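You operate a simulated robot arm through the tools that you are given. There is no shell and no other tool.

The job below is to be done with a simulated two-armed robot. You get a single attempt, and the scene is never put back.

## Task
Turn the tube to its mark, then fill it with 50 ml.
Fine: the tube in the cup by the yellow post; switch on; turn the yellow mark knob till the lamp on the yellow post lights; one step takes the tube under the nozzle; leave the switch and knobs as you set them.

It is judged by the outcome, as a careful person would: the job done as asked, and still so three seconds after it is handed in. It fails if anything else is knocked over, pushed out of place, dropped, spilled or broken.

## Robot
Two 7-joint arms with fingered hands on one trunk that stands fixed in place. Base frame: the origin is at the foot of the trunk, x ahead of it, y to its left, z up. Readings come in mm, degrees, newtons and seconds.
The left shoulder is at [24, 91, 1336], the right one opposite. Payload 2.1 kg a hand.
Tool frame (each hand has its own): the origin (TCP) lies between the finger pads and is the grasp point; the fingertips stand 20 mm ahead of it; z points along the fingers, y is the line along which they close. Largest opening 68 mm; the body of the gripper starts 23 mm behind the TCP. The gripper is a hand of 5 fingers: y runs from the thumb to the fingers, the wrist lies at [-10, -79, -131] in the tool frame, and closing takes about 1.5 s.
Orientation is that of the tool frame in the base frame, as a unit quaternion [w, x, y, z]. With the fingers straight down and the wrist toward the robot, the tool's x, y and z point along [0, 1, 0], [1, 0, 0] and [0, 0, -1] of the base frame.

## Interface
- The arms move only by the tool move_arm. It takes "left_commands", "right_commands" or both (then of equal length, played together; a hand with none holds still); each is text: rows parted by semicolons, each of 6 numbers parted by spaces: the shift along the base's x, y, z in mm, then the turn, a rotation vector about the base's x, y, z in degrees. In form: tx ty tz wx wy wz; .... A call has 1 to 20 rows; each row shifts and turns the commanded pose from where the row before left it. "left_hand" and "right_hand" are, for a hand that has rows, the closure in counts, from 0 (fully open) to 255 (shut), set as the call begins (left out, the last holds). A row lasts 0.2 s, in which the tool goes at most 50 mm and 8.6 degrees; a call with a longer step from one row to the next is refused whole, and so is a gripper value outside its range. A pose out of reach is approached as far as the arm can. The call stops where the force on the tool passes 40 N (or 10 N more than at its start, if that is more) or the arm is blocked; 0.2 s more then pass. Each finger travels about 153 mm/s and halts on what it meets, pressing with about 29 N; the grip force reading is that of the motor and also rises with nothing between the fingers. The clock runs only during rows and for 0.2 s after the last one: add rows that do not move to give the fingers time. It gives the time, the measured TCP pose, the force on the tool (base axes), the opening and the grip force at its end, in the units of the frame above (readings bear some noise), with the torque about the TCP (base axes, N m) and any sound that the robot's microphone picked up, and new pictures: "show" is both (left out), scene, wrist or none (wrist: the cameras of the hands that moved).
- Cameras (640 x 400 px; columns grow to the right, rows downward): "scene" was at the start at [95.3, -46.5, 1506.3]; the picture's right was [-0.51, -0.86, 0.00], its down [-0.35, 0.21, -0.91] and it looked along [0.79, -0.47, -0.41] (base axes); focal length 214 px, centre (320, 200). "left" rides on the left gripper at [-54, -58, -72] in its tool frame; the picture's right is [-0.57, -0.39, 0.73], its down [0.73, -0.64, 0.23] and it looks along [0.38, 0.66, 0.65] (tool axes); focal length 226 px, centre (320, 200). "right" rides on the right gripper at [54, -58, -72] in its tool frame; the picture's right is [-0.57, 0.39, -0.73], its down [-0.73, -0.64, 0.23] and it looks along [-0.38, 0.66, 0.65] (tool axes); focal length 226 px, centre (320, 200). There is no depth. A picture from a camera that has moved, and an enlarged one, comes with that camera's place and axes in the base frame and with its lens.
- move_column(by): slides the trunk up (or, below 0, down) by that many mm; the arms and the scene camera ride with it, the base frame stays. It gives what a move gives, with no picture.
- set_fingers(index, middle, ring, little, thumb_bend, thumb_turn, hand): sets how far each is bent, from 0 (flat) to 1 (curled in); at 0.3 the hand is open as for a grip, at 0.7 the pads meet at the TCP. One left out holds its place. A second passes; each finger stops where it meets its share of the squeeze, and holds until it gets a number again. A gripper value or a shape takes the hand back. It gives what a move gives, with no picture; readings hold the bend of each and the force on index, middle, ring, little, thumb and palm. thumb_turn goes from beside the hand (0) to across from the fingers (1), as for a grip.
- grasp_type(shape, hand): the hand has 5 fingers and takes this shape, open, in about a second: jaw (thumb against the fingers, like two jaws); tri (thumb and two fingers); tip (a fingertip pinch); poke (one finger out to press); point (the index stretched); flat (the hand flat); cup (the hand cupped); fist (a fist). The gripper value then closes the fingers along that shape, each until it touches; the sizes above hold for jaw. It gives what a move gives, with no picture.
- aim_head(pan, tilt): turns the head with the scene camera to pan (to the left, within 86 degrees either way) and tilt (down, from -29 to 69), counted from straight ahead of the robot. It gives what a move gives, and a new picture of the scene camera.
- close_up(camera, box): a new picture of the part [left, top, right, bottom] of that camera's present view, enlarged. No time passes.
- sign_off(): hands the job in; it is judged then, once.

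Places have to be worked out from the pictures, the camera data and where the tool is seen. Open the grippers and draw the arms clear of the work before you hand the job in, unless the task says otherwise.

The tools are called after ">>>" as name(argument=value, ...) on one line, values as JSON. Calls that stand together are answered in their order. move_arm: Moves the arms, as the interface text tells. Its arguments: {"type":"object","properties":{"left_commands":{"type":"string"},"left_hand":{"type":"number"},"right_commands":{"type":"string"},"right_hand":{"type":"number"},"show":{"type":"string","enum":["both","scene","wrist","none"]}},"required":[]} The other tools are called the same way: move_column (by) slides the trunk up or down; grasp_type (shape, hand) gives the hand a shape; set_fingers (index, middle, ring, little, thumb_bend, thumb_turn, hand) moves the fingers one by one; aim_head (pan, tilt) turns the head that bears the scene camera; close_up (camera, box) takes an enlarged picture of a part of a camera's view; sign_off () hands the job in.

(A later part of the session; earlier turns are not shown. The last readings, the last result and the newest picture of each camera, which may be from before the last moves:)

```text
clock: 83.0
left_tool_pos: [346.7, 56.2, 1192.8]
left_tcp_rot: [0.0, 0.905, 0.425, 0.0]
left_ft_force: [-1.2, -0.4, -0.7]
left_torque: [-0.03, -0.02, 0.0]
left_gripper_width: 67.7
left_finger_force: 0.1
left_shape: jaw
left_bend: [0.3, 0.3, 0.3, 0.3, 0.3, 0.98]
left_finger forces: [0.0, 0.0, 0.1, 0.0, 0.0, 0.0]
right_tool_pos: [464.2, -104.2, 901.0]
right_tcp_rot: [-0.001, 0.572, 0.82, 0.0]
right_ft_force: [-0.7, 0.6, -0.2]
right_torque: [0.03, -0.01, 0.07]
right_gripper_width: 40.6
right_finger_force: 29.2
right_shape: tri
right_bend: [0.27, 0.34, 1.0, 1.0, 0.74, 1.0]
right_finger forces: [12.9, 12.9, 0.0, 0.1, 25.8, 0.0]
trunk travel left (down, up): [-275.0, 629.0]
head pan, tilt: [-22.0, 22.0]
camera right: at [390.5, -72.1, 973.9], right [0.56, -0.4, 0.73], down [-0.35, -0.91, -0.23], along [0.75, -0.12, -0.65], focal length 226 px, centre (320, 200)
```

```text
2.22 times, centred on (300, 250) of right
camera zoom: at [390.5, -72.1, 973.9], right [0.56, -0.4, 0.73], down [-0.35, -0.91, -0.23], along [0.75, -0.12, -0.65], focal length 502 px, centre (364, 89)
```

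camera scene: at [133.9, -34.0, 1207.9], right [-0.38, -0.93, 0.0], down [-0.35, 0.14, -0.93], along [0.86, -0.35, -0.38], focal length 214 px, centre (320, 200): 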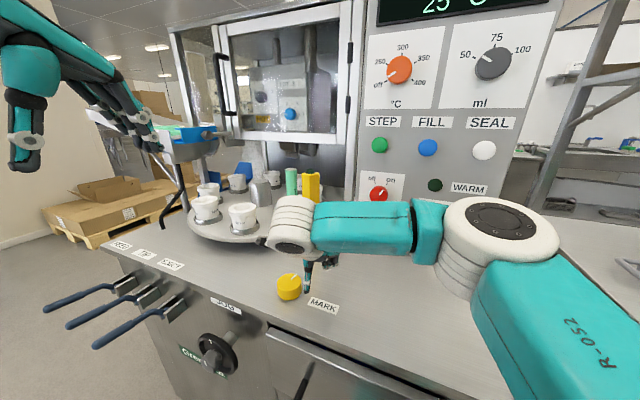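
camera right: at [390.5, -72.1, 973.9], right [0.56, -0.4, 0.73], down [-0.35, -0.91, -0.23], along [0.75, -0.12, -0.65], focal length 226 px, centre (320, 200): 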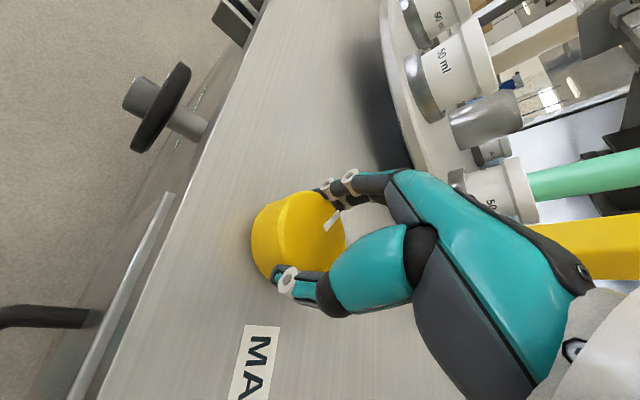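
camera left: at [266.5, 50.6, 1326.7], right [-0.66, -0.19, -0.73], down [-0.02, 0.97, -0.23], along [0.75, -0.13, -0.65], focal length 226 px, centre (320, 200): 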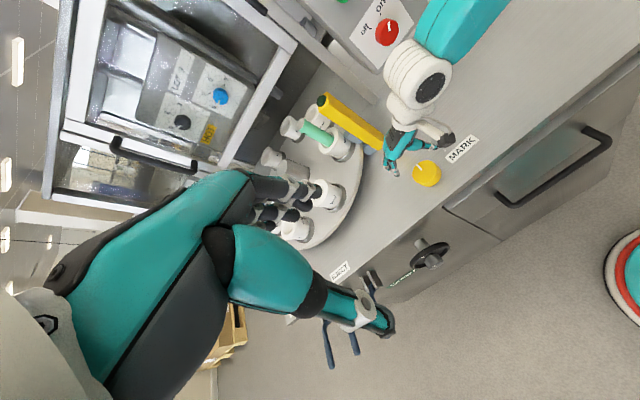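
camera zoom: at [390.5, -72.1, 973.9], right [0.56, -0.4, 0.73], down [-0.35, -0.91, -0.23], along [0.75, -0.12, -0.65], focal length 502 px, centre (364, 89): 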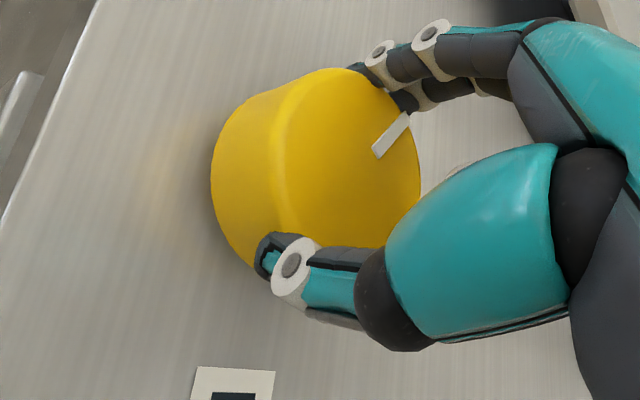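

Closing did not move the tube. I nudge counter-clockwise by 2° at a time, looking after each.

>>> move_arm(right_commands="0 0 0 0 0 2", show="none")

>>> close_up(camera="scene", box=[275, 155, 325, 225])

>>> move_arm(right_commands="0 0 0 0 0 2", show="none")

>>> close_up(camera="scene", box=[275, 155, 325, 225])

```text
clock: 83.4
left_tool_pos: [346.9, 56.3, 1193.2]
left_tcp_rot: [0.0, 0.906, 0.423, -0.001]
left_ft_force: [1.0, 0.4, -0.8]
left_torque: [0.0, 0.01, 0.01]
left_gripper_width: 67.4
left_finger_force: 0.2
left_shape: jaw
left_bend: [0.3, 0.3, 0.3, 0.3, 0.3, 0.98]
left_finger forces: [0.0, 0.1, 0.0, 0.0, 0.0, 0.0]
right_tool_pos: [464.1, -104.4, 901.6]
right_tcp_rot: [-0.001, 0.557, 0.831, 0.0]
right_ft_force: [-0.4, -0.2, 1.1]
right_torque: [0.01, -0.03, 0.0]
right_gripper_width: 40.9
right_finger_force: 28.8
right_shape: tri
right_bend: [0.27, 0.34, 1.0, 1.0, 0.74, 1.0]
right_finger forces: [12.8, 13.0, 0.0, 0.1, 26.2, 0.0]
trunk travel left (down, up): [-275.0, 629.0]
head pan, tilt: [-22.0, 22.0]
```

```text
5.71 times, centred on (300, 190) of scene
camera zoom: at [133.8, -33.9, 1207.9], right [-0.37, -0.93, 0.0], down [-0.35, 0.14, -0.93], along [0.86, -0.35, -0.37], focal length 1226 px, centre (434, 257)
```

zoom: 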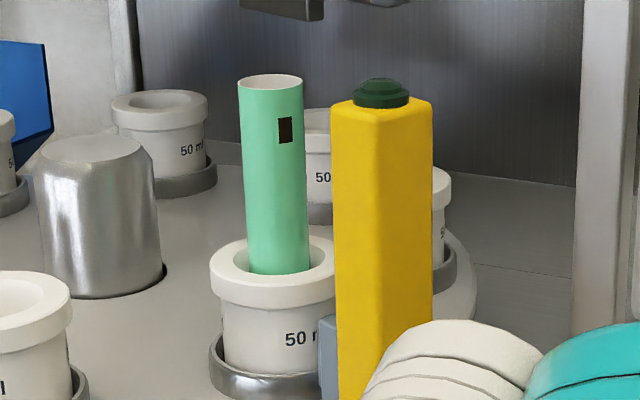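

```text
clock: 83.8
left_tool_pos: [347.0, 56.1, 1193.8]
left_tcp_rot: [-0.001, 0.906, 0.424, 0.0]
left_ft_force: [-0.2, 0.5, -0.4]
left_torque: [0.02, 0.03, -0.01]
left_gripper_width: 67.4
left_finger_force: 0.0
left_shape: jaw
left_bend: [0.3, 0.3, 0.3, 0.3, 0.3, 0.98]
left_finger forces: [0.0, 0.0, 0.1, 0.0, 0.0, 0.0]
right_tool_pos: [464.1, -104.8, 902.5]
right_tcp_rot: [-0.001, 0.542, 0.84, 0.0]
right_ft_force: [0.8, -0.3, 1.3]
right_torque: [-0.01, -0.04, 0.0]
right_gripper_width: 40.8
right_finger_force: 28.7
right_shape: tri
right_bend: [0.27, 0.34, 1.0, 1.0, 0.74, 1.0]
right_finger forces: [12.9, 13.2, 0.0, 0.0, 25.7, 0.0]
trunk travel left (down, up): [-275.0, 629.0]
head pan, tilt: [-22.0, 22.0]
```

```text
5.71 times, centred on (300, 190) of scene
camera zoom: at [133.9, -34.0, 1207.9], right [-0.37, -0.93, 0.0], down [-0.35, 0.14, -0.93], along [0.86, -0.35, -0.37], focal length 1226 px, centre (434, 257)
```

zoom: 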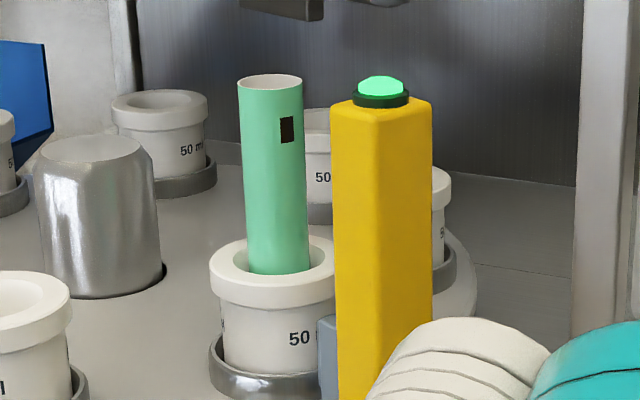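

Lit again at the near edge. I go on counter-clockwise in 3° steps toward the middle of the lit range.

>>> move_arm(right_commands="0 0 0 0 0 3", show="none")

>>> close_up(camera="scene", box=[275, 155, 325, 225])

>>> move_arm(right_commands="0 0 0 0 0 2", show="none")

>>> close_up(camera="scene", box=[275, 155, 325, 225])

```text
clock: 84.2
left_tool_pos: [347.3, 55.5, 1192.4]
left_tcp_rot: [0.0, 0.906, 0.424, 0.0]
left_ft_force: [0.1, 0.1, 0.0]
left_torque: [0.0, 0.02, -0.01]
left_gripper_width: 67.6
left_finger_force: 0.0
left_shape: jaw
left_bend: [0.3, 0.3, 0.3, 0.3, 0.3, 0.98]
left_finger forces: [0.0, 0.0, 0.0, 0.1, 0.0, 0.0]
right_tool_pos: [464.9, -104.8, 902.7]
right_tcp_rot: [-0.001, 0.521, 0.854, -0.001]
right_ft_force: [-0.6, -2.8, 1.1]
right_torque: [-0.05, -0.02, -0.02]
right_gripper_width: 40.9
right_finger_force: 29.0
right_shape: tri
right_bend: [0.27, 0.34, 1.0, 1.0, 0.74, 1.0]
right_finger forces: [12.6, 12.9, 0.1, 0.0, 26.4, 0.0]
trunk travel left (down, up): [-275.0, 629.0]
head pan, tilt: [-22.0, 22.0]
```

```text
5.71 times, centred on (300, 190) of scene
camera zoom: at [133.9, -34.2, 1207.8], right [-0.37, -0.93, 0.0], down [-0.35, 0.14, -0.93], along [0.86, -0.35, -0.37], focal length 1226 px, centre (434, 257)
```

zoom: 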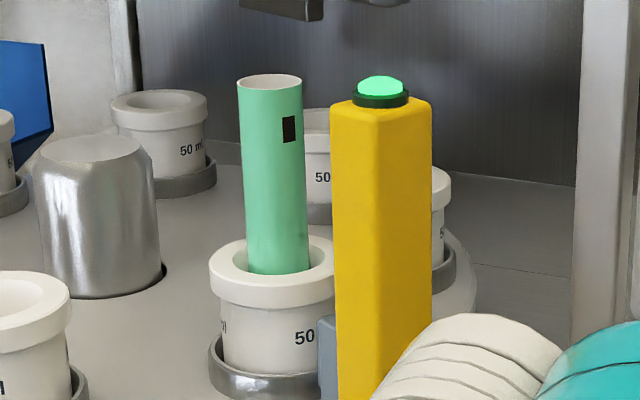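

```text
clock: 84.6
left_tool_pos: [347.3, 55.3, 1192.7]
left_tcp_rot: [0.0, 0.906, 0.424, 0.0]
left_ft_force: [-0.6, -0.5, 0.0]
left_torque: [-0.01, 0.01, -0.01]
left_gripper_width: 67.8
left_finger_force: 0.0
left_shape: jaw
left_bend: [0.3, 0.3, 0.3, 0.3, 0.3, 0.98]
left_finger forces: [0.0, 0.0, 0.0, 0.0, 0.1, 0.1]
right_tool_pos: [463.9, -105.0, 902.4]
right_tcp_rot: [-0.001, 0.505, 0.863, 0.0]
right_ft_force: [0.3, -2.9, -0.3]
right_torque: [-0.02, -0.04, -0.07]
right_gripper_width: 40.5
right_finger_force: 29.4
right_shape: tri
right_bend: [0.27, 0.34, 1.0, 1.0, 0.74, 1.0]
right_finger forces: [12.5, 12.8, 0.0, 0.0, 27.0, 0.1]
trunk travel left (down, up): [-275.0, 629.0]
head pan, tilt: [-22.0, 22.0]
```

```text
5.71 times, centred on (300, 190) of scene
camera zoom: at [133.8, -34.3, 1207.9], right [-0.37, -0.93, 0.0], down [-0.35, 0.14, -0.93], along [0.86, -0.35, -0.38], focal length 1226 px, centre (434, 257)
```

zoom: 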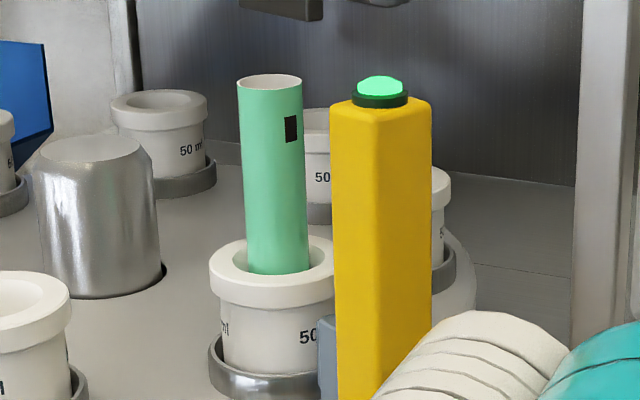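

The mark is now about mid-window with only light residual load on the hand. I open the fingers and check the lamp.

>>> move_arm(right_commands="0 0 0 0 0 0;0 0 0 0 0 0;0 0 0 0 0 0;0 0 0 0 0 0;0 0 0 0 0 0;0 0 0 0 0 0", right_hand=0, show="none")

>>> close_up(camera="scene", box=[275, 155, 325, 225])

```text
clock: 86.0
left_tool_pos: [345.7, 56.8, 1192.7]
left_tcp_rot: [0.0, 0.906, 0.424, 0.0]
left_ft_force: [-1.3, -0.4, 0.1]
left_torque: [0.01, -0.01, 0.04]
left_gripper_width: 67.8
left_finger_force: 0.0
left_shape: jaw
left_bend: [0.3, 0.3, 0.3, 0.3, 0.3, 0.98]
left_finger forces: [0.1, 0.0, 0.1, 0.1, 0.1, 0.1]
right_tool_pos: [464.6, -104.9, 901.9]
right_tcp_rot: [-0.001, 0.505, 0.863, -0.001]
right_ft_force: [-0.5, -0.4, 0.2]
right_torque: [0.01, -0.01, -0.01]
right_gripper_width: 67.8
right_finger_force: 0.0
right_shape: tri
right_bend: [0.3, 0.3, 0.99, 0.99, 0.3, 0.98]
right_finger forces: [0.0, 0.1, 0.0, 0.0, 0.0, 0.1]
trunk travel left (down, up): [-275.0, 629.0]
head pan, tilt: [-22.0, 22.0]
```

```text
5.71 times, centred on (300, 190) of scene
camera zoom: at [133.9, -34.0, 1207.9], right [-0.37, -0.93, 0.0], down [-0.35, 0.14, -0.93], along [0.86, -0.35, -0.37], focal length 1226 px, centre (434, 257)
```

zoom: 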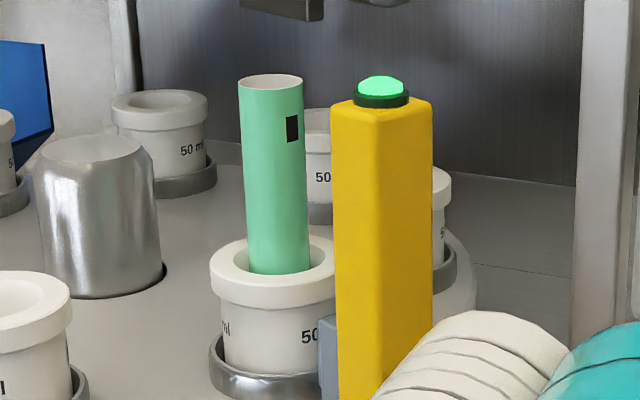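

The lamp stays lit with the hand released. I lift straight up off the knob, then swing the hand around to face the panel in front of STEP.

>>> move_arm(right_commands="0 0 8 0 0 0;0 0 12 0 0 0;0 0 12 0 0 0;0 0 14 0 0 0;0 0 14 0 0 0;0 0 14 0 0 0;-1.3 -13.8 15.5 -5.79 -5.79 0;-1.3 -13.8 15.5 -5.79 -5.79 0;-1.3 -13.8 15.5 -5.79 -5.79 0;-1.3 -13.8 15.5 -5.79 -5.79 0;-1.3 -13.8 15.5 -5.79 -5.79 0;-1.3 -13.8 15.5 -5.79 -5.79 0;-1.3 -13.8 15.5 -5.79 -5.79 0;-1.3 -13.8 15.5 -5.79 -5.79 0;-1.3 -13.8 15.5 -5.79 -5.79 0;-1.3 -13.8 15.5 -5.79 -5.79 0;-1.3 -13.8 15.5 -5.74 -5.74 0;0 0 0 0 0 0", show="both")

>>> close_up(camera="scene", box=[260, 150, 340, 250])

```text
clock: 89.8
left_tool_pos: [346.8, 54.2, 1193.1]
left_tcp_rot: [0.001, 0.906, 0.424, 0.001]
left_ft_force: [0.0, 0.0, -0.8]
left_torque: [0.02, 0.03, 0.02]
left_gripper_width: 67.7
left_finger_force: 0.0
left_shape: jaw
left_bend: [0.3, 0.3, 0.3, 0.3, 0.3, 0.98]
left_finger forces: [0.0, 0.0, 0.1, 0.0, 0.0, 0.0]
right_tool_pos: [449.7, -256.3, 1147.0]
right_tcp_rot: [0.684, 0.358, 0.61, -0.179]
right_ft_force: [0.0, -0.6, -0.3]
right_torque: [0.06, -0.02, -0.02]
right_gripper_width: 67.5
right_finger_force: 0.1
right_shape: tri
right_bend: [0.3, 0.3, 0.99, 0.99, 0.3, 0.98]
right_finger forces: [0.0, 0.0, 0.0, 0.0, 0.0, 0.0]
trunk travel left (down, up): [-275.0, 629.0]
head pan, tilt: [-22.0, 22.0]
camera scene: at [133.8, -34.1, 1207.9], right [-0.37, -0.93, 0.0], down [-0.35, 0.14, -0.93], along [0.86, -0.35, -0.37], focal length 214 px, centre (320, 200)
camera right: at [369.6, -233.3, 1078.2], right [-0.36, 0.67, 0.65], down [-0.41, -0.74, 0.53], along [0.84, -0.08, 0.54], focal length 226 px, centre (320, 200)
```

scene: 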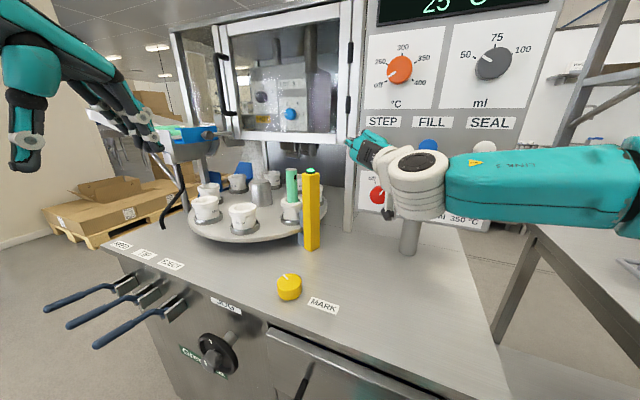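
right: 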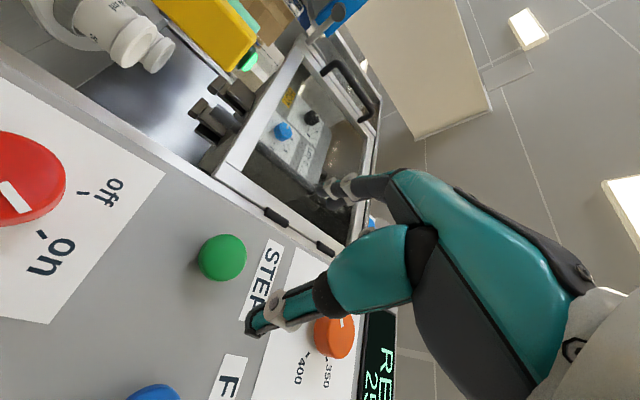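

```text
4.00 times, centred on (300, 200) of scene
camera zoom: at [133.8, -34.1, 1207.9], right [-0.37, -0.93, 0.0], down [-0.35, 0.14, -0.93], along [0.86, -0.35, -0.37], focal length 858 px, centre (400, 200)
```

zoom: 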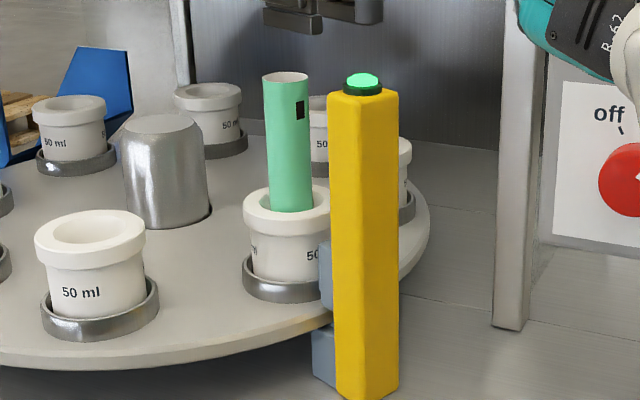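

The lamp is still lit with the hand clear. I roll the hand upright a bit while backing off 28 mm, then take the "poke" shape.

>>> move_arm(right_commands="-4 4 0 5.66 -5.66 0;-4 4 0 5.66 -5.66 0;-4 4 0 5.66 -5.66 0;-4 4 0 5.66 -5.66 0;-4 4 0 5.66 -5.66 0", show="none")

>>> grasp_type(hand="right", shape="poke")

>>> aim_head(pan=-32, tilt=18)

>>> close_up(camera="right", box=[0, 0, 640, 400])

>>> close_up(camera="scene", box=[270, 100, 430, 240])

```text
clock: 91.0
left_tool_pos: [347.4, 54.6, 1193.3]
left_tcp_rot: [0.001, 0.906, 0.424, 0.0]
left_ft_force: [0.1, -1.0, -0.2]
left_torque: [0.0, 0.01, 0.0]
left_gripper_width: 67.7
left_finger_force: 0.0
left_shape: jaw
left_bend: [0.3, 0.3, 0.3, 0.3, 0.3, 0.98]
left_finger forces: [0.0, 0.0, 0.0, 0.0, 0.0, 0.0]
right_tool_pos: [429.5, -236.7, 1146.5]
right_tcp_rot: [0.703, 0.545, 0.451, 0.067]
right_ft_force: [0.0, 0.3, 0.1]
right_torque: [-0.06, 0.01, 0.06]
right_gripper_width: 67.6
right_finger_force: 0.1
right_shape: tri
right_bend: [0.3, 0.3, 0.99, 0.99, 0.3, 0.98]
right_finger forces: [0.1, 0.0, 0.0, 0.0, 0.1, 0.0]
trunk travel left (down, up): [-275.0, 629.0]
head pan, tilt: [-22.0, 22.0]
```

```text
clock: 91.9
left_tool_pos: [346.9, 55.1, 1193.5]
left_tcp_rot: [0.0, 0.905, 0.425, -0.001]
left_ft_force: [0.0, -0.8, 0.3]
left_torque: [-0.01, 0.01, -0.01]
left_gripper_width: 67.4
left_finger_force: 0.0
left_shape: jaw
left_bend: [0.3, 0.3, 0.3, 0.3, 0.3, 0.98]
left_finger forces: [0.0, 0.0, 0.0, 0.1, 0.0, 0.0]
right_tool_pos: [430.3, -236.9, 1146.5]
right_tcp_rot: [0.704, 0.545, 0.451, 0.067]
right_ft_force: [0.3, 0.6, -0.8]
right_torque: [-0.04, -0.02, 0.01]
right_gripper_width: 0.0
right_finger_force: 0.0
right_shape: poke
right_bend: [0.7, 0.7, 0.99, 0.99, 1.0, 1.0]
right_finger forces: [0.0, 0.1, 0.0, 0.0, 0.0, 0.1]
trunk travel left (down, up): [-275.0, 629.0]
head pan, tilt: [-22.0, 22.0]
```

```text
clock: 92.6
left_tool_pos: [347.1, 54.2, 1193.1]
left_tcp_rot: [0.0, 0.905, 0.424, 0.0]
left_ft_force: [-0.1, 0.0, 0.0]
left_torque: [0.01, -0.01, 0.02]
left_gripper_width: 67.7
left_finger_force: 0.1
left_shape: jaw
left_bend: [0.3, 0.3, 0.3, 0.3, 0.3, 0.98]
left_finger forces: [0.0, 0.0, 0.0, 0.1, 0.0, 0.0]
right_tool_pos: [428.7, -237.5, 1145.8]
right_tcp_rot: [0.704, 0.544, 0.452, 0.065]
right_ft_force: [-0.1, 0.0, -0.1]
right_torque: [-0.02, -0.02, 0.01]
right_gripper_width: 0.0
right_finger_force: 0.1
right_shape: poke
right_bend: [0.7, 0.7, 0.99, 0.99, 1.0, 1.0]
right_finger forces: [0.0, 0.1, 0.0, 0.0, 0.1, 0.0]
trunk travel left (down, up): [-275.0, 629.0]
head pan, tilt: [-32.0, 18.0]
camera scene: at [127.0, -48.7, 1214.3], right [-0.53, -0.85, 0.0], down [-0.26, 0.16, -0.95], along [0.81, -0.5, -0.31], focal length 214 px, centre (320, 200)
```

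scene: 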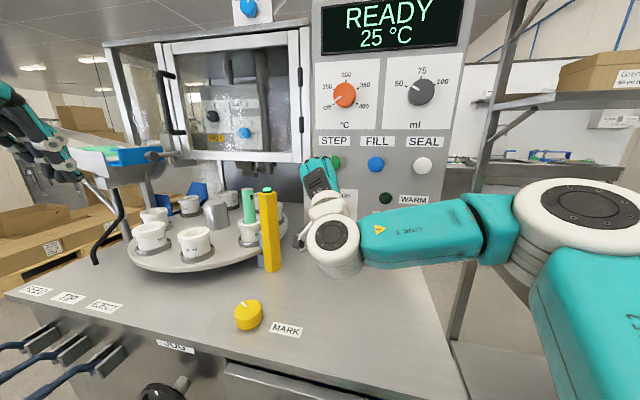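

```text
1.00 times, centred on (320, 200) of right (not enlarged: the box is as wide or as high as the picture)
camera zoom: at [387.3, -175.3, 1067.5], right [-0.69, 0.34, 0.64], down [-0.52, -0.85, -0.12], along [0.5, -0.41, 0.76], focal length 226 px, centre (320, 200)
```

zoom: 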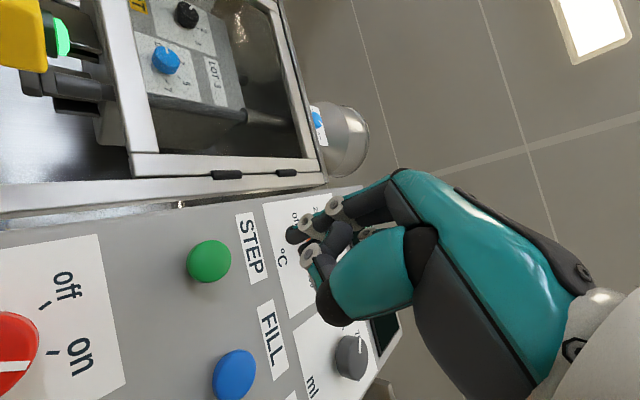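

```text
2.86 times, centred on (350, 170) of scene
camera zoom: at [127.0, -48.7, 1214.3], right [-0.53, -0.85, 0.0], down [-0.26, 0.16, -0.95], along [0.81, -0.5, -0.31], focal length 613 px, centre (234, 286)
```

zoom: 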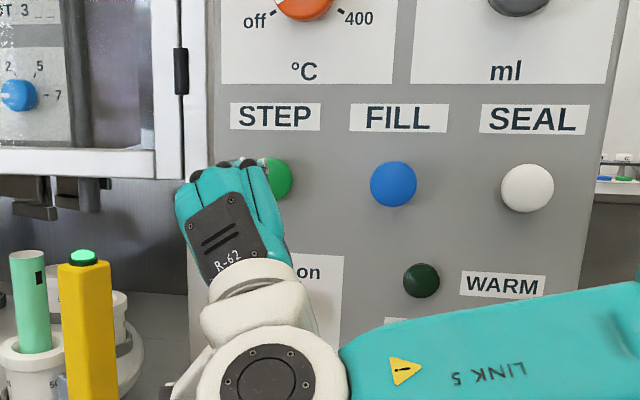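

In the poke shape index and middle meet at the TCP with tips about 20 mm ahead; the lamp is still lit. I move to about 16 mm before the STEP button, centred on it.

>>> move_arm(right_commands="10.4 -9.4 -0.7 0 0 0;10.4 -9.4 -0.7 0 0 0;10.4 -9.4 -0.7 0 0 0;10.4 -9.4 -0.7 0 0 0;10.4 -9.4 -0.7 0 0 0;10.4 -9.4 -0.7 0 0 0;0 0 0 0 0 0", show="both")

>>> close_up(camera="right", box=[160, 130, 420, 330])

>>> close_up(camera="scene", box=[290, 120, 370, 200])

```text
clock: 94.2
left_tool_pos: [346.3, 56.1, 1194.1]
left_tcp_rot: [0.0, 0.906, 0.424, 0.0]
left_ft_force: [0.5, 0.0, 0.2]
left_torque: [0.01, 0.01, -0.02]
left_gripper_width: 67.7
left_finger_force: 0.2
left_shape: jaw
left_bend: [0.3, 0.3, 0.3, 0.3, 0.3, 0.98]
left_finger forces: [0.0, 0.0, 0.1, 0.0, 0.0, 0.0]
right_tool_pos: [493.6, -293.2, 1142.8]
right_tcp_rot: [0.703, 0.545, 0.451, 0.066]
right_ft_force: [-0.4, 0.4, -0.9]
right_torque: [0.0, 0.01, -0.01]
right_gripper_width: 0.0
right_finger_force: 0.1
right_shape: poke
right_bend: [0.7, 0.7, 0.99, 0.99, 1.0, 1.0]
right_finger forces: [0.1, 0.0, 0.0, 0.1, 0.1, 0.1]
trunk travel left (down, up): [-275.0, 629.0]
head pan, tilt: [-32.0, 18.0]
camera scene: at [127.0, -48.7, 1214.4], right [-0.53, -0.85, 0.0], down [-0.26, 0.16, -0.95], along [0.81, -0.5, -0.31], focal length 214 px, centre (320, 200)
camera right: at [450.0, -231.7, 1063.6], right [-0.69, 0.34, 0.64], down [-0.52, -0.85, -0.12], along [0.5, -0.41, 0.76], focal length 226 px, centre (320, 200)
```

scene: 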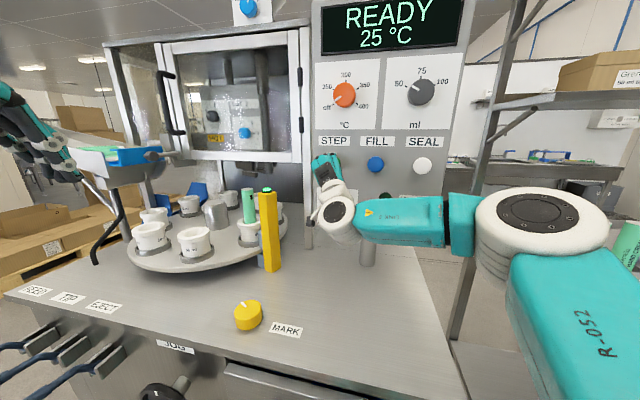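
right: 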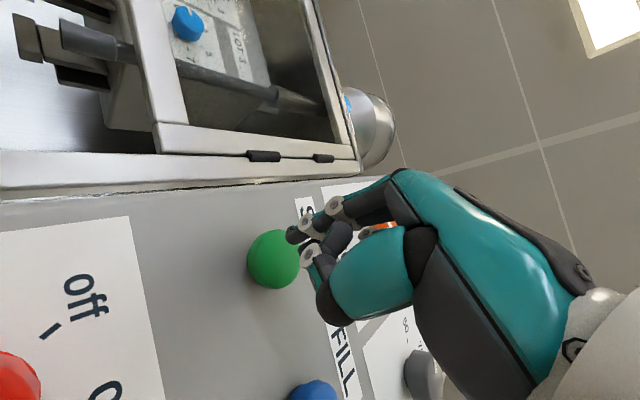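

```text
2.00 times, centred on (290, 230) of right
camera zoom: at [450.0, -231.7, 1063.6], right [-0.69, 0.34, 0.64], down [-0.52, -0.85, -0.12], along [0.5, -0.41, 0.76], focal length 452 px, centre (380, 140)
```

zoom: 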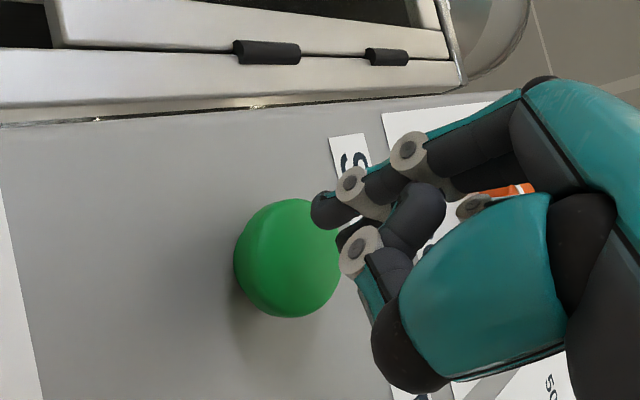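

```text
5.00 times, centred on (330, 160) of scene
camera zoom: at [127.0, -48.7, 1214.4], right [-0.53, -0.85, 0.0], down [-0.26, 0.16, -0.95], along [0.81, -0.5, -0.31], focal length 1072 px, centre (270, 400)
```

zoom: 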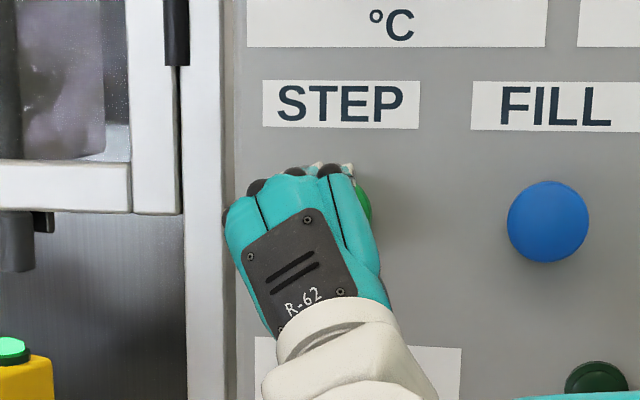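

The fingertips are within a few mm of the STEP button's centre. I shift slightly and press forward in 3 mm rows.

>>> move_arm(right_commands="0.3 -3.8 -2 0 0 0;2.1 -2.1 0 0 0 0;2.1 -2.1 0 0 0 0;2.1 -2.1 0 0 0 0;2.1 -2.1 0 0 0 0;2.1 -2.1 0 0 0 0;2.1 -2.1 0 0 0 0", show="both")

>>> close_up(camera="right", box=[160, 130, 420, 330])

```text
clock: 95.8
left_tool_pos: [347.2, 55.7, 1193.7]
left_tcp_rot: [0.0, 0.905, 0.425, 0.0]
left_ft_force: [-0.4, 0.3, -0.4]
left_torque: [0.0, 0.0, 0.04]
left_gripper_width: 67.4
left_finger_force: 0.0
left_shape: jaw
left_bend: [0.3, 0.3, 0.3, 0.3, 0.3, 0.98]
left_finger forces: [0.0, 0.0, 0.1, 0.0, 0.1, 0.0]
right_tool_pos: [504.9, -308.7, 1140.4]
right_tcp_rot: [0.703, 0.545, 0.452, 0.067]
right_ft_force: [-1.4, 0.9, -0.8]
right_torque: [-0.01, -0.01, -0.05]
right_gripper_width: 0.0
right_finger_force: 0.0
right_shape: poke
right_bend: [0.7, 0.7, 0.99, 0.99, 1.0, 1.0]
right_finger forces: [0.0, 2.4, 0.0, 0.1, 0.0, 0.0]
trunk travel left (down, up): [-275.0, 629.0]
head pan, tilt: [-32.0, 18.0]
heard: click
camera scene: at [126.6, -48.5, 1214.4], right [-0.53, -0.85, 0.0], down [-0.26, 0.16, -0.95], along [0.81, -0.5, -0.31], focal length 214 px, centre (320, 200)
camera right: at [462.8, -247.9, 1061.6], right [-0.69, 0.34, 0.64], down [-0.52, -0.85, -0.12], along [0.5, -0.41, 0.76], focal length 226 px, centre (320, 200)
```

scene: 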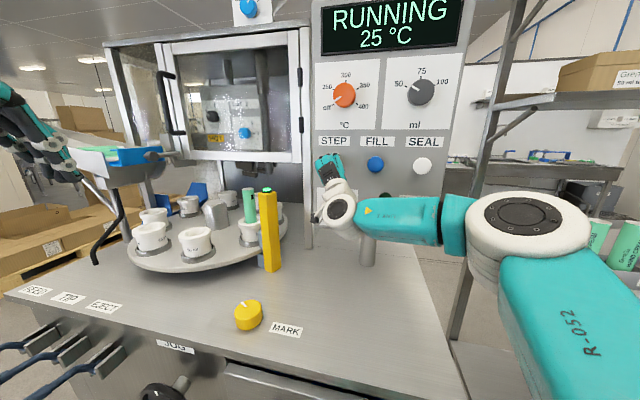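
right: 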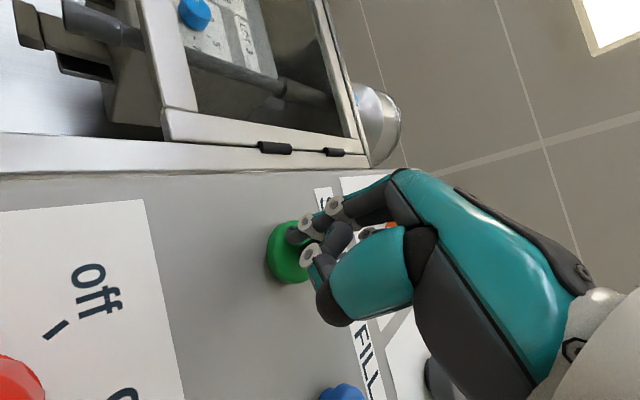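

```text
2.00 times, centred on (290, 230) of right
camera zoom: at [462.8, -247.9, 1061.6], right [-0.69, 0.34, 0.64], down [-0.52, -0.85, -0.12], along [0.5, -0.41, 0.76], focal length 452 px, centre (380, 140)
```

zoom: 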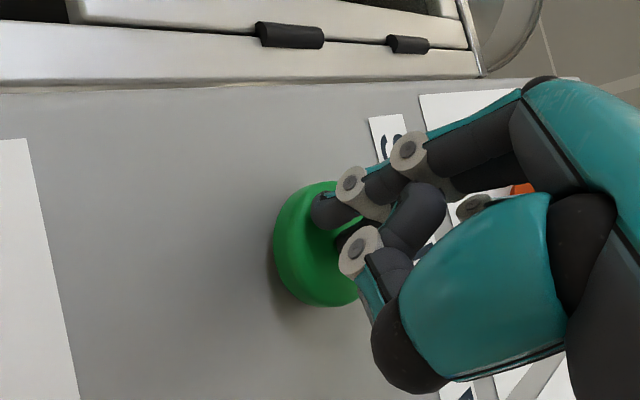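

A click was heard and the display reads "RUNNING": the step has begun. I back straight off the button and watch the table.

>>> move_arm(right_commands="-7 7 0 0 0 0;-7 7 0 0 0 0;-7 7 0 0 0 0;-7 7 0 0 0 0;-7 7 0 0 0 0;0 0 0 0 0 0;0 0 0 0 0 0;0 0 0 0 0 0", show="scene")

>>> close_up(camera="scene", box=[120, 110, 340, 290])

```text
clock: 97.6
left_tool_pos: [346.8, 55.2, 1193.1]
left_tcp_rot: [0.0, 0.905, 0.424, 0.0]
left_ft_force: [-0.8, 0.0, 0.6]
left_torque: [0.03, -0.02, 0.0]
left_gripper_width: 67.5
left_finger_force: 0.0
left_shape: jaw
left_bend: [0.3, 0.3, 0.3, 0.3, 0.3, 0.98]
left_finger forces: [0.0, 0.0, 0.0, 0.1, 0.1, 0.0]
right_tool_pos: [471.2, -274.0, 1139.0]
right_tcp_rot: [0.703, 0.545, 0.451, 0.066]
right_ft_force: [-0.5, -0.2, 0.1]
right_torque: [0.01, 0.0, -0.03]
right_gripper_width: 0.3
right_finger_force: 0.1
right_shape: poke
right_bend: [0.7, 0.7, 0.99, 0.99, 1.0, 1.0]
right_finger forces: [0.1, 0.1, 0.1, 0.0, 0.1, 0.0]
trunk travel left (down, up): [-275.0, 629.0]
head pan, tilt: [-32.0, 18.0]
camera scene: at [126.9, -48.7, 1214.4], right [-0.53, -0.85, 0.0], down [-0.26, 0.16, -0.95], along [0.81, -0.5, -0.31], focal length 214 px, centre (320, 200)
```

scene: 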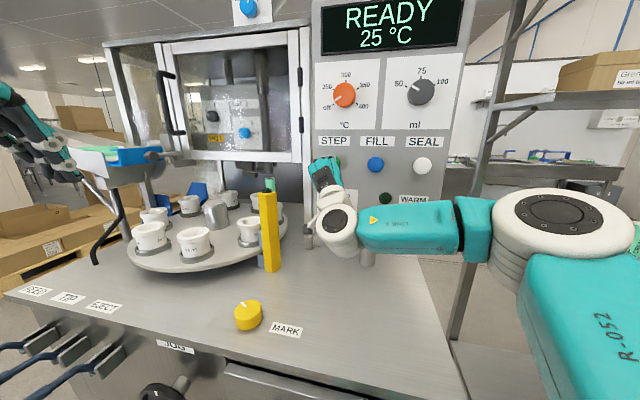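

```text
2.22 times, centred on (230, 200) of scene
camera zoom: at [126.9, -48.7, 1214.4], right [-0.53, -0.85, 0.0], down [-0.26, 0.16, -0.95], along [0.81, -0.5, -0.31], focal length 477 px, centre (520, 200)
```

zoom: 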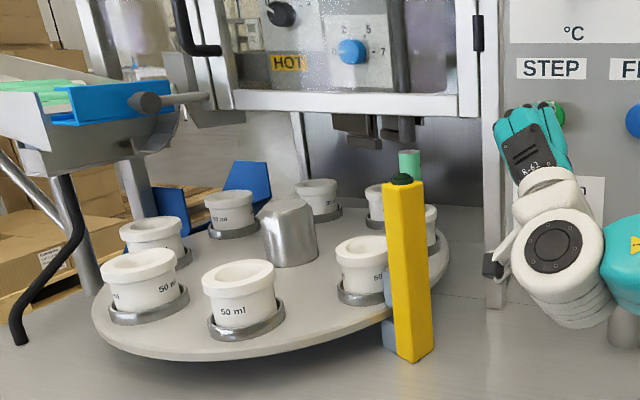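

The table has stepped: the tube now stands right below the nozzle and the display is back to "READY". I shift the hand along the panel to the FILL button.

>>> move_arm(right_commands="-13.1 -13.1 0.3 0 0 0;-13.1 -13.1 0.3 0 0 0;-13.1 -13.1 0.3 0 0 0;-13.1 -13.1 0.3 0 0 0;-13.1 -13.1 0.2 0 0 0;0 0 0 0 0 0", show="both")

>>> close_up(camera="right", box=[160, 130, 420, 330])

>>> close_up(camera="scene", box=[220, 130, 320, 250])

>>> close_up(camera="scene", box=[310, 40, 460, 210])

```text
clock: 99.0
left_tool_pos: [346.5, 56.5, 1193.5]
left_tcp_rot: [0.0, 0.906, 0.424, 0.0]
left_ft_force: [0.0, -0.5, 0.4]
left_torque: [-0.03, 0.01, 0.02]
left_gripper_width: 67.7
left_finger_force: 0.1
left_shape: jaw
left_bend: [0.3, 0.3, 0.3, 0.3, 0.3, 0.98]
left_finger forces: [0.1, 0.1, 0.1, 0.0, 0.1, 0.0]
right_tool_pos: [404.7, -338.8, 1140.9]
right_tcp_rot: [0.703, 0.546, 0.451, 0.066]
right_ft_force: [-0.7, -0.8, -0.1]
right_torque: [0.0, 0.0, -0.02]
right_gripper_width: 0.0
right_finger_force: 0.1
right_shape: poke
right_bend: [0.7, 0.7, 0.99, 0.99, 1.0, 1.0]
right_finger forces: [0.0, 0.1, 0.0, 0.0, 0.1, 0.0]
trunk travel left (down, up): [-275.0, 629.0]
head pan, tilt: [-32.0, 18.0]
camera scene: at [126.8, -48.8, 1214.4], right [-0.53, -0.85, 0.0], down [-0.26, 0.16, -0.95], along [0.81, -0.5, -0.31], focal length 214 px, centre (320, 200)
camera right: at [362.2, -278.1, 1062.7], right [-0.69, 0.34, 0.64], down [-0.52, -0.85, -0.12], along [0.5, -0.41, 0.76], focal length 226 px, centre (320, 200)
```

scene: 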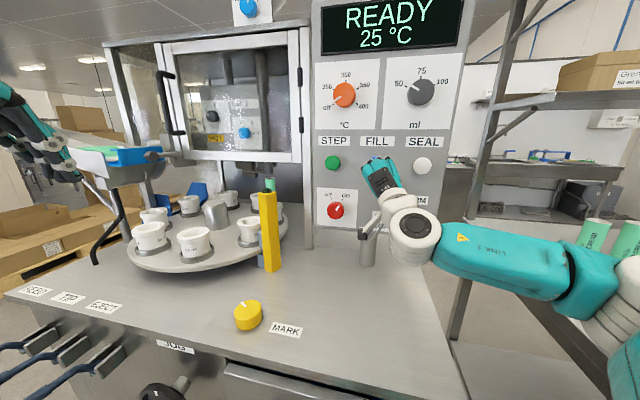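
right: 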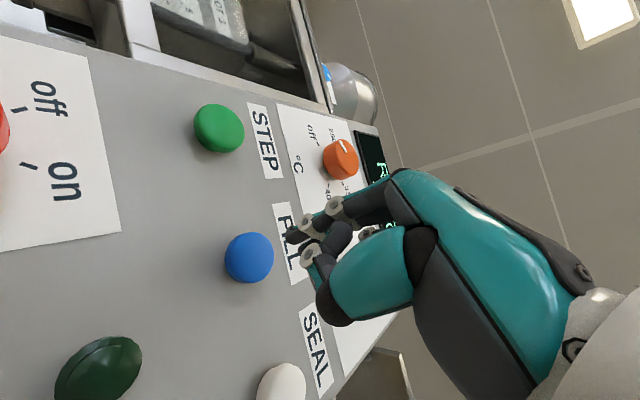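

```text
2.00 times, centred on (290, 230) of right
camera zoom: at [362.2, -278.1, 1062.7], right [-0.69, 0.34, 0.64], down [-0.52, -0.85, -0.12], along [0.5, -0.41, 0.76], focal length 452 px, centre (380, 140)
```

zoom: 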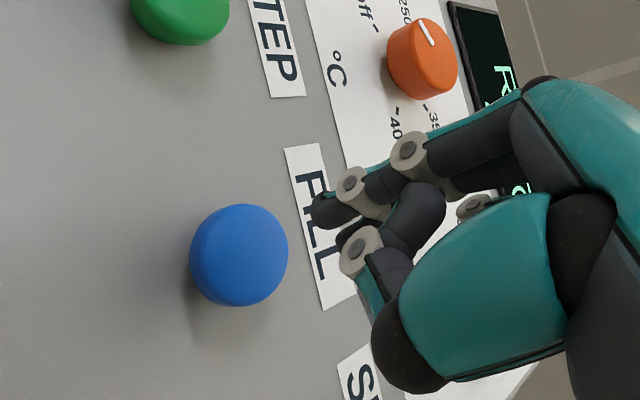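

```text
3.33 times, centred on (270, 190) of scene
camera zoom: at [126.8, -48.8, 1214.4], right [-0.53, -0.85, 0.0], down [-0.26, 0.16, -0.95], along [0.81, -0.5, -0.31], focal length 715 px, centre (487, 233)
```

zoom: 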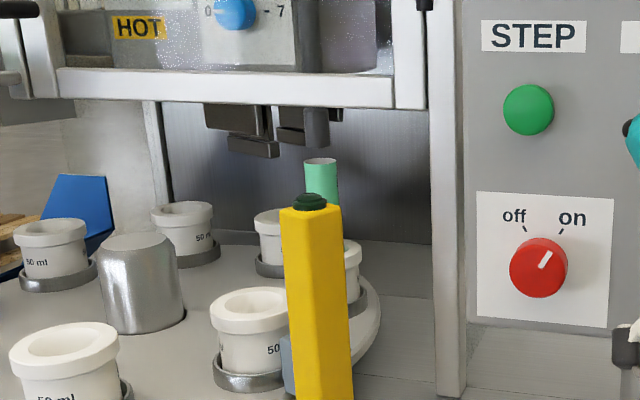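

```text
2.35 times, centred on (385, 125) of scene
camera zoom: at [126.8, -48.8, 1214.4], right [-0.53, -0.85, 0.0], down [-0.26, 0.16, -0.95], along [0.81, -0.5, -0.31], focal length 505 px, centre (167, 376)
```

zoom: 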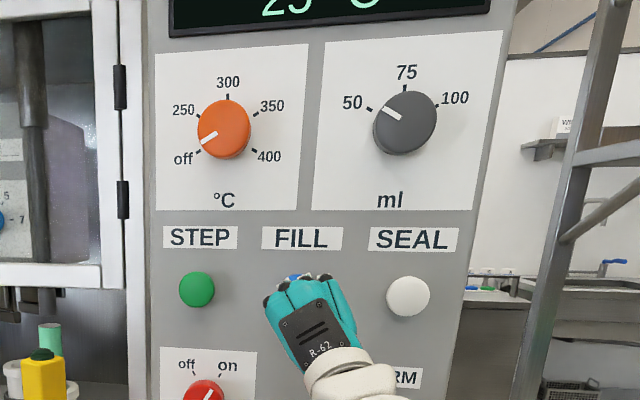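

The nozzle stands right above the tube, ml is at 50, valve open. The hand is aligned with FILL, so I press it once, slowly over the last part.

>>> move_arm(right_commands="6 -6.8 -0.5 0 0 0;6 -6.8 -0.5 0 0 0;6.4 -6.4 0 0 0 0;6.4 -6.4 0 0 0 0;2.1 -2.1 0 0 0 0;2.1 -2.1 0 0 0 0;2.1 -2.1 0 0 0 0;2.1 -2.1 0 0 0 0;2.1 -2.1 0 0 0 0", show="both")

>>> close_up(camera="scene", box=[220, 130, 320, 250])

```text
clock: 101.0
left_tool_pos: [346.2, 56.6, 1193.6]
left_tcp_rot: [0.0, 0.906, 0.424, 0.001]
left_ft_force: [-0.2, -0.5, 0.7]
left_torque: [0.02, -0.03, -0.01]
left_gripper_width: 67.8
left_finger_force: 0.0
left_shape: jaw
left_bend: [0.3, 0.3, 0.3, 0.3, 0.3, 0.98]
left_finger forces: [0.0, 0.0, 0.0, 0.1, 0.0, 0.0]
right_tool_pos: [440.4, -376.7, 1141.0]
right_tcp_rot: [0.704, 0.545, 0.451, 0.066]
right_ft_force: [-1.9, 1.9, 1.2]
right_torque: [-0.06, -0.01, -0.01]
right_gripper_width: 0.0
right_finger_force: 0.0
right_shape: poke
right_bend: [0.7, 0.7, 0.99, 0.99, 1.0, 1.0]
right_finger forces: [0.0, 2.7, 0.0, 0.0, 0.0, 0.0]
trunk travel left (down, up): [-275.0, 629.0]
head pan, tilt: [-32.0, 18.0]
heard: click
camera scene: at [126.5, -48.4, 1214.4], right [-0.53, -0.85, 0.0], down [-0.26, 0.16, -0.95], along [0.81, -0.5, -0.31], focal length 214 px, centre (320, 200)
camera right: at [397.3, -315.2, 1061.6], right [-0.69, 0.34, 0.64], down [-0.52, -0.85, -0.12], along [0.5, -0.41, 0.76], focal length 226 px, centre (320, 200)
```

scene: 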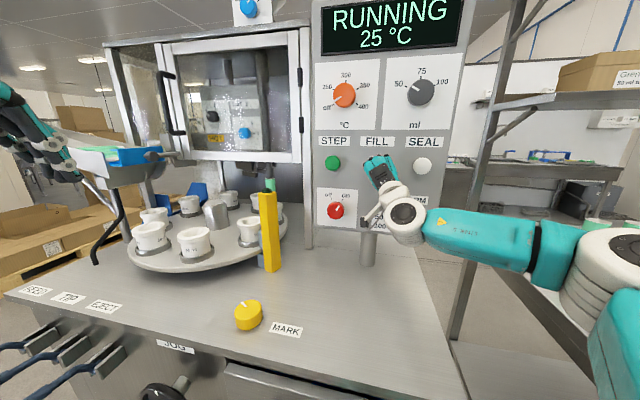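
right: 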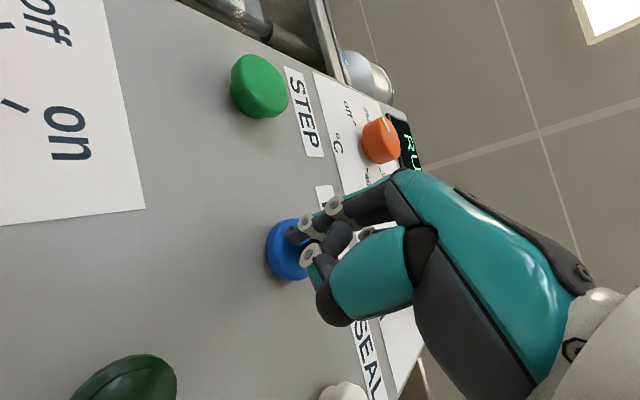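

```text
3.33 times, centred on (270, 190) of scene
camera zoom: at [126.5, -48.4, 1214.4], right [-0.53, -0.85, 0.0], down [-0.26, 0.16, -0.95], along [0.81, -0.5, -0.31], focal length 715 px, centre (487, 233)
```

zoom: 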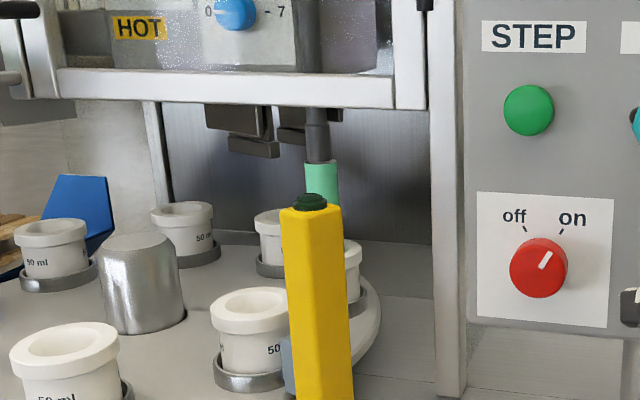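

A click, "RUNNING", and the nozzle has come down into the tube: filling has begun. I back straight off the button and wait.

>>> move_arm(right_commands="-7 7 0 0 0 0;-7 7 0 0 0 0;-7 7 0 0 0 0;-7 7 0 0 0 0;-7 7 0 0 0 0;-7 7 0 0 0 0;0 0 0 0 0 0;0 0 0 0 0 0;0 0 0 0 0 0;0 0 0 0 0 0;0 0 0 0 0 0;0 0 0 0 0 0", show="scene")

>>> close_up(camera="scene", box=[220, 130, 320, 250])

```text
clock: 103.6
left_tool_pos: [346.9, 54.6, 1192.3]
left_tcp_rot: [0.001, 0.905, 0.425, 0.0]
left_ft_force: [0.2, -0.1, -0.2]
left_torque: [0.0, -0.02, -0.04]
left_gripper_width: 67.7
left_finger_force: 0.0
left_shape: jaw
left_bend: [0.3, 0.3, 0.3, 0.3, 0.3, 0.98]
left_finger forces: [0.0, 0.0, 0.0, 0.0, 0.0, 0.0]
right_tool_pos: [398.5, -334.8, 1139.8]
right_tcp_rot: [0.703, 0.545, 0.451, 0.066]
right_ft_force: [0.0, -0.7, -1.1]
right_torque: [0.03, 0.0, 0.01]
right_gripper_width: 0.0
right_finger_force: 0.0
right_shape: poke
right_bend: [0.7, 0.7, 0.99, 0.99, 1.0, 1.0]
right_finger forces: [0.0, 0.0, 0.0, 0.0, 0.0, 0.0]
trunk travel left (down, up): [-275.0, 629.0]
head pan, tilt: [-32.0, 18.0]
camera scene: at [126.9, -48.7, 1214.4], right [-0.53, -0.85, 0.0], down [-0.26, 0.16, -0.95], along [0.81, -0.5, -0.31], focal length 214 px, centre (320, 200)
```

scene: 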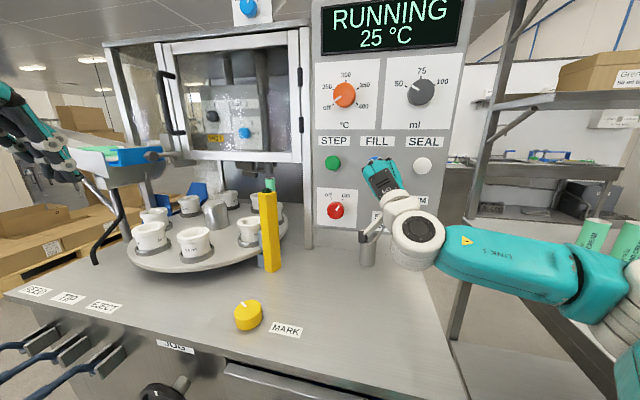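

```text
3.33 times, centred on (270, 190) of scene
camera zoom: at [126.9, -48.7, 1214.4], right [-0.53, -0.85, 0.0], down [-0.26, 0.16, -0.95], along [0.81, -0.5, -0.31], focal length 715 px, centre (487, 233)
```

zoom: 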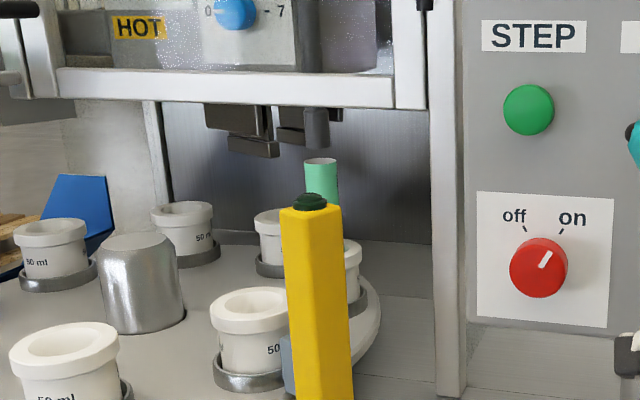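

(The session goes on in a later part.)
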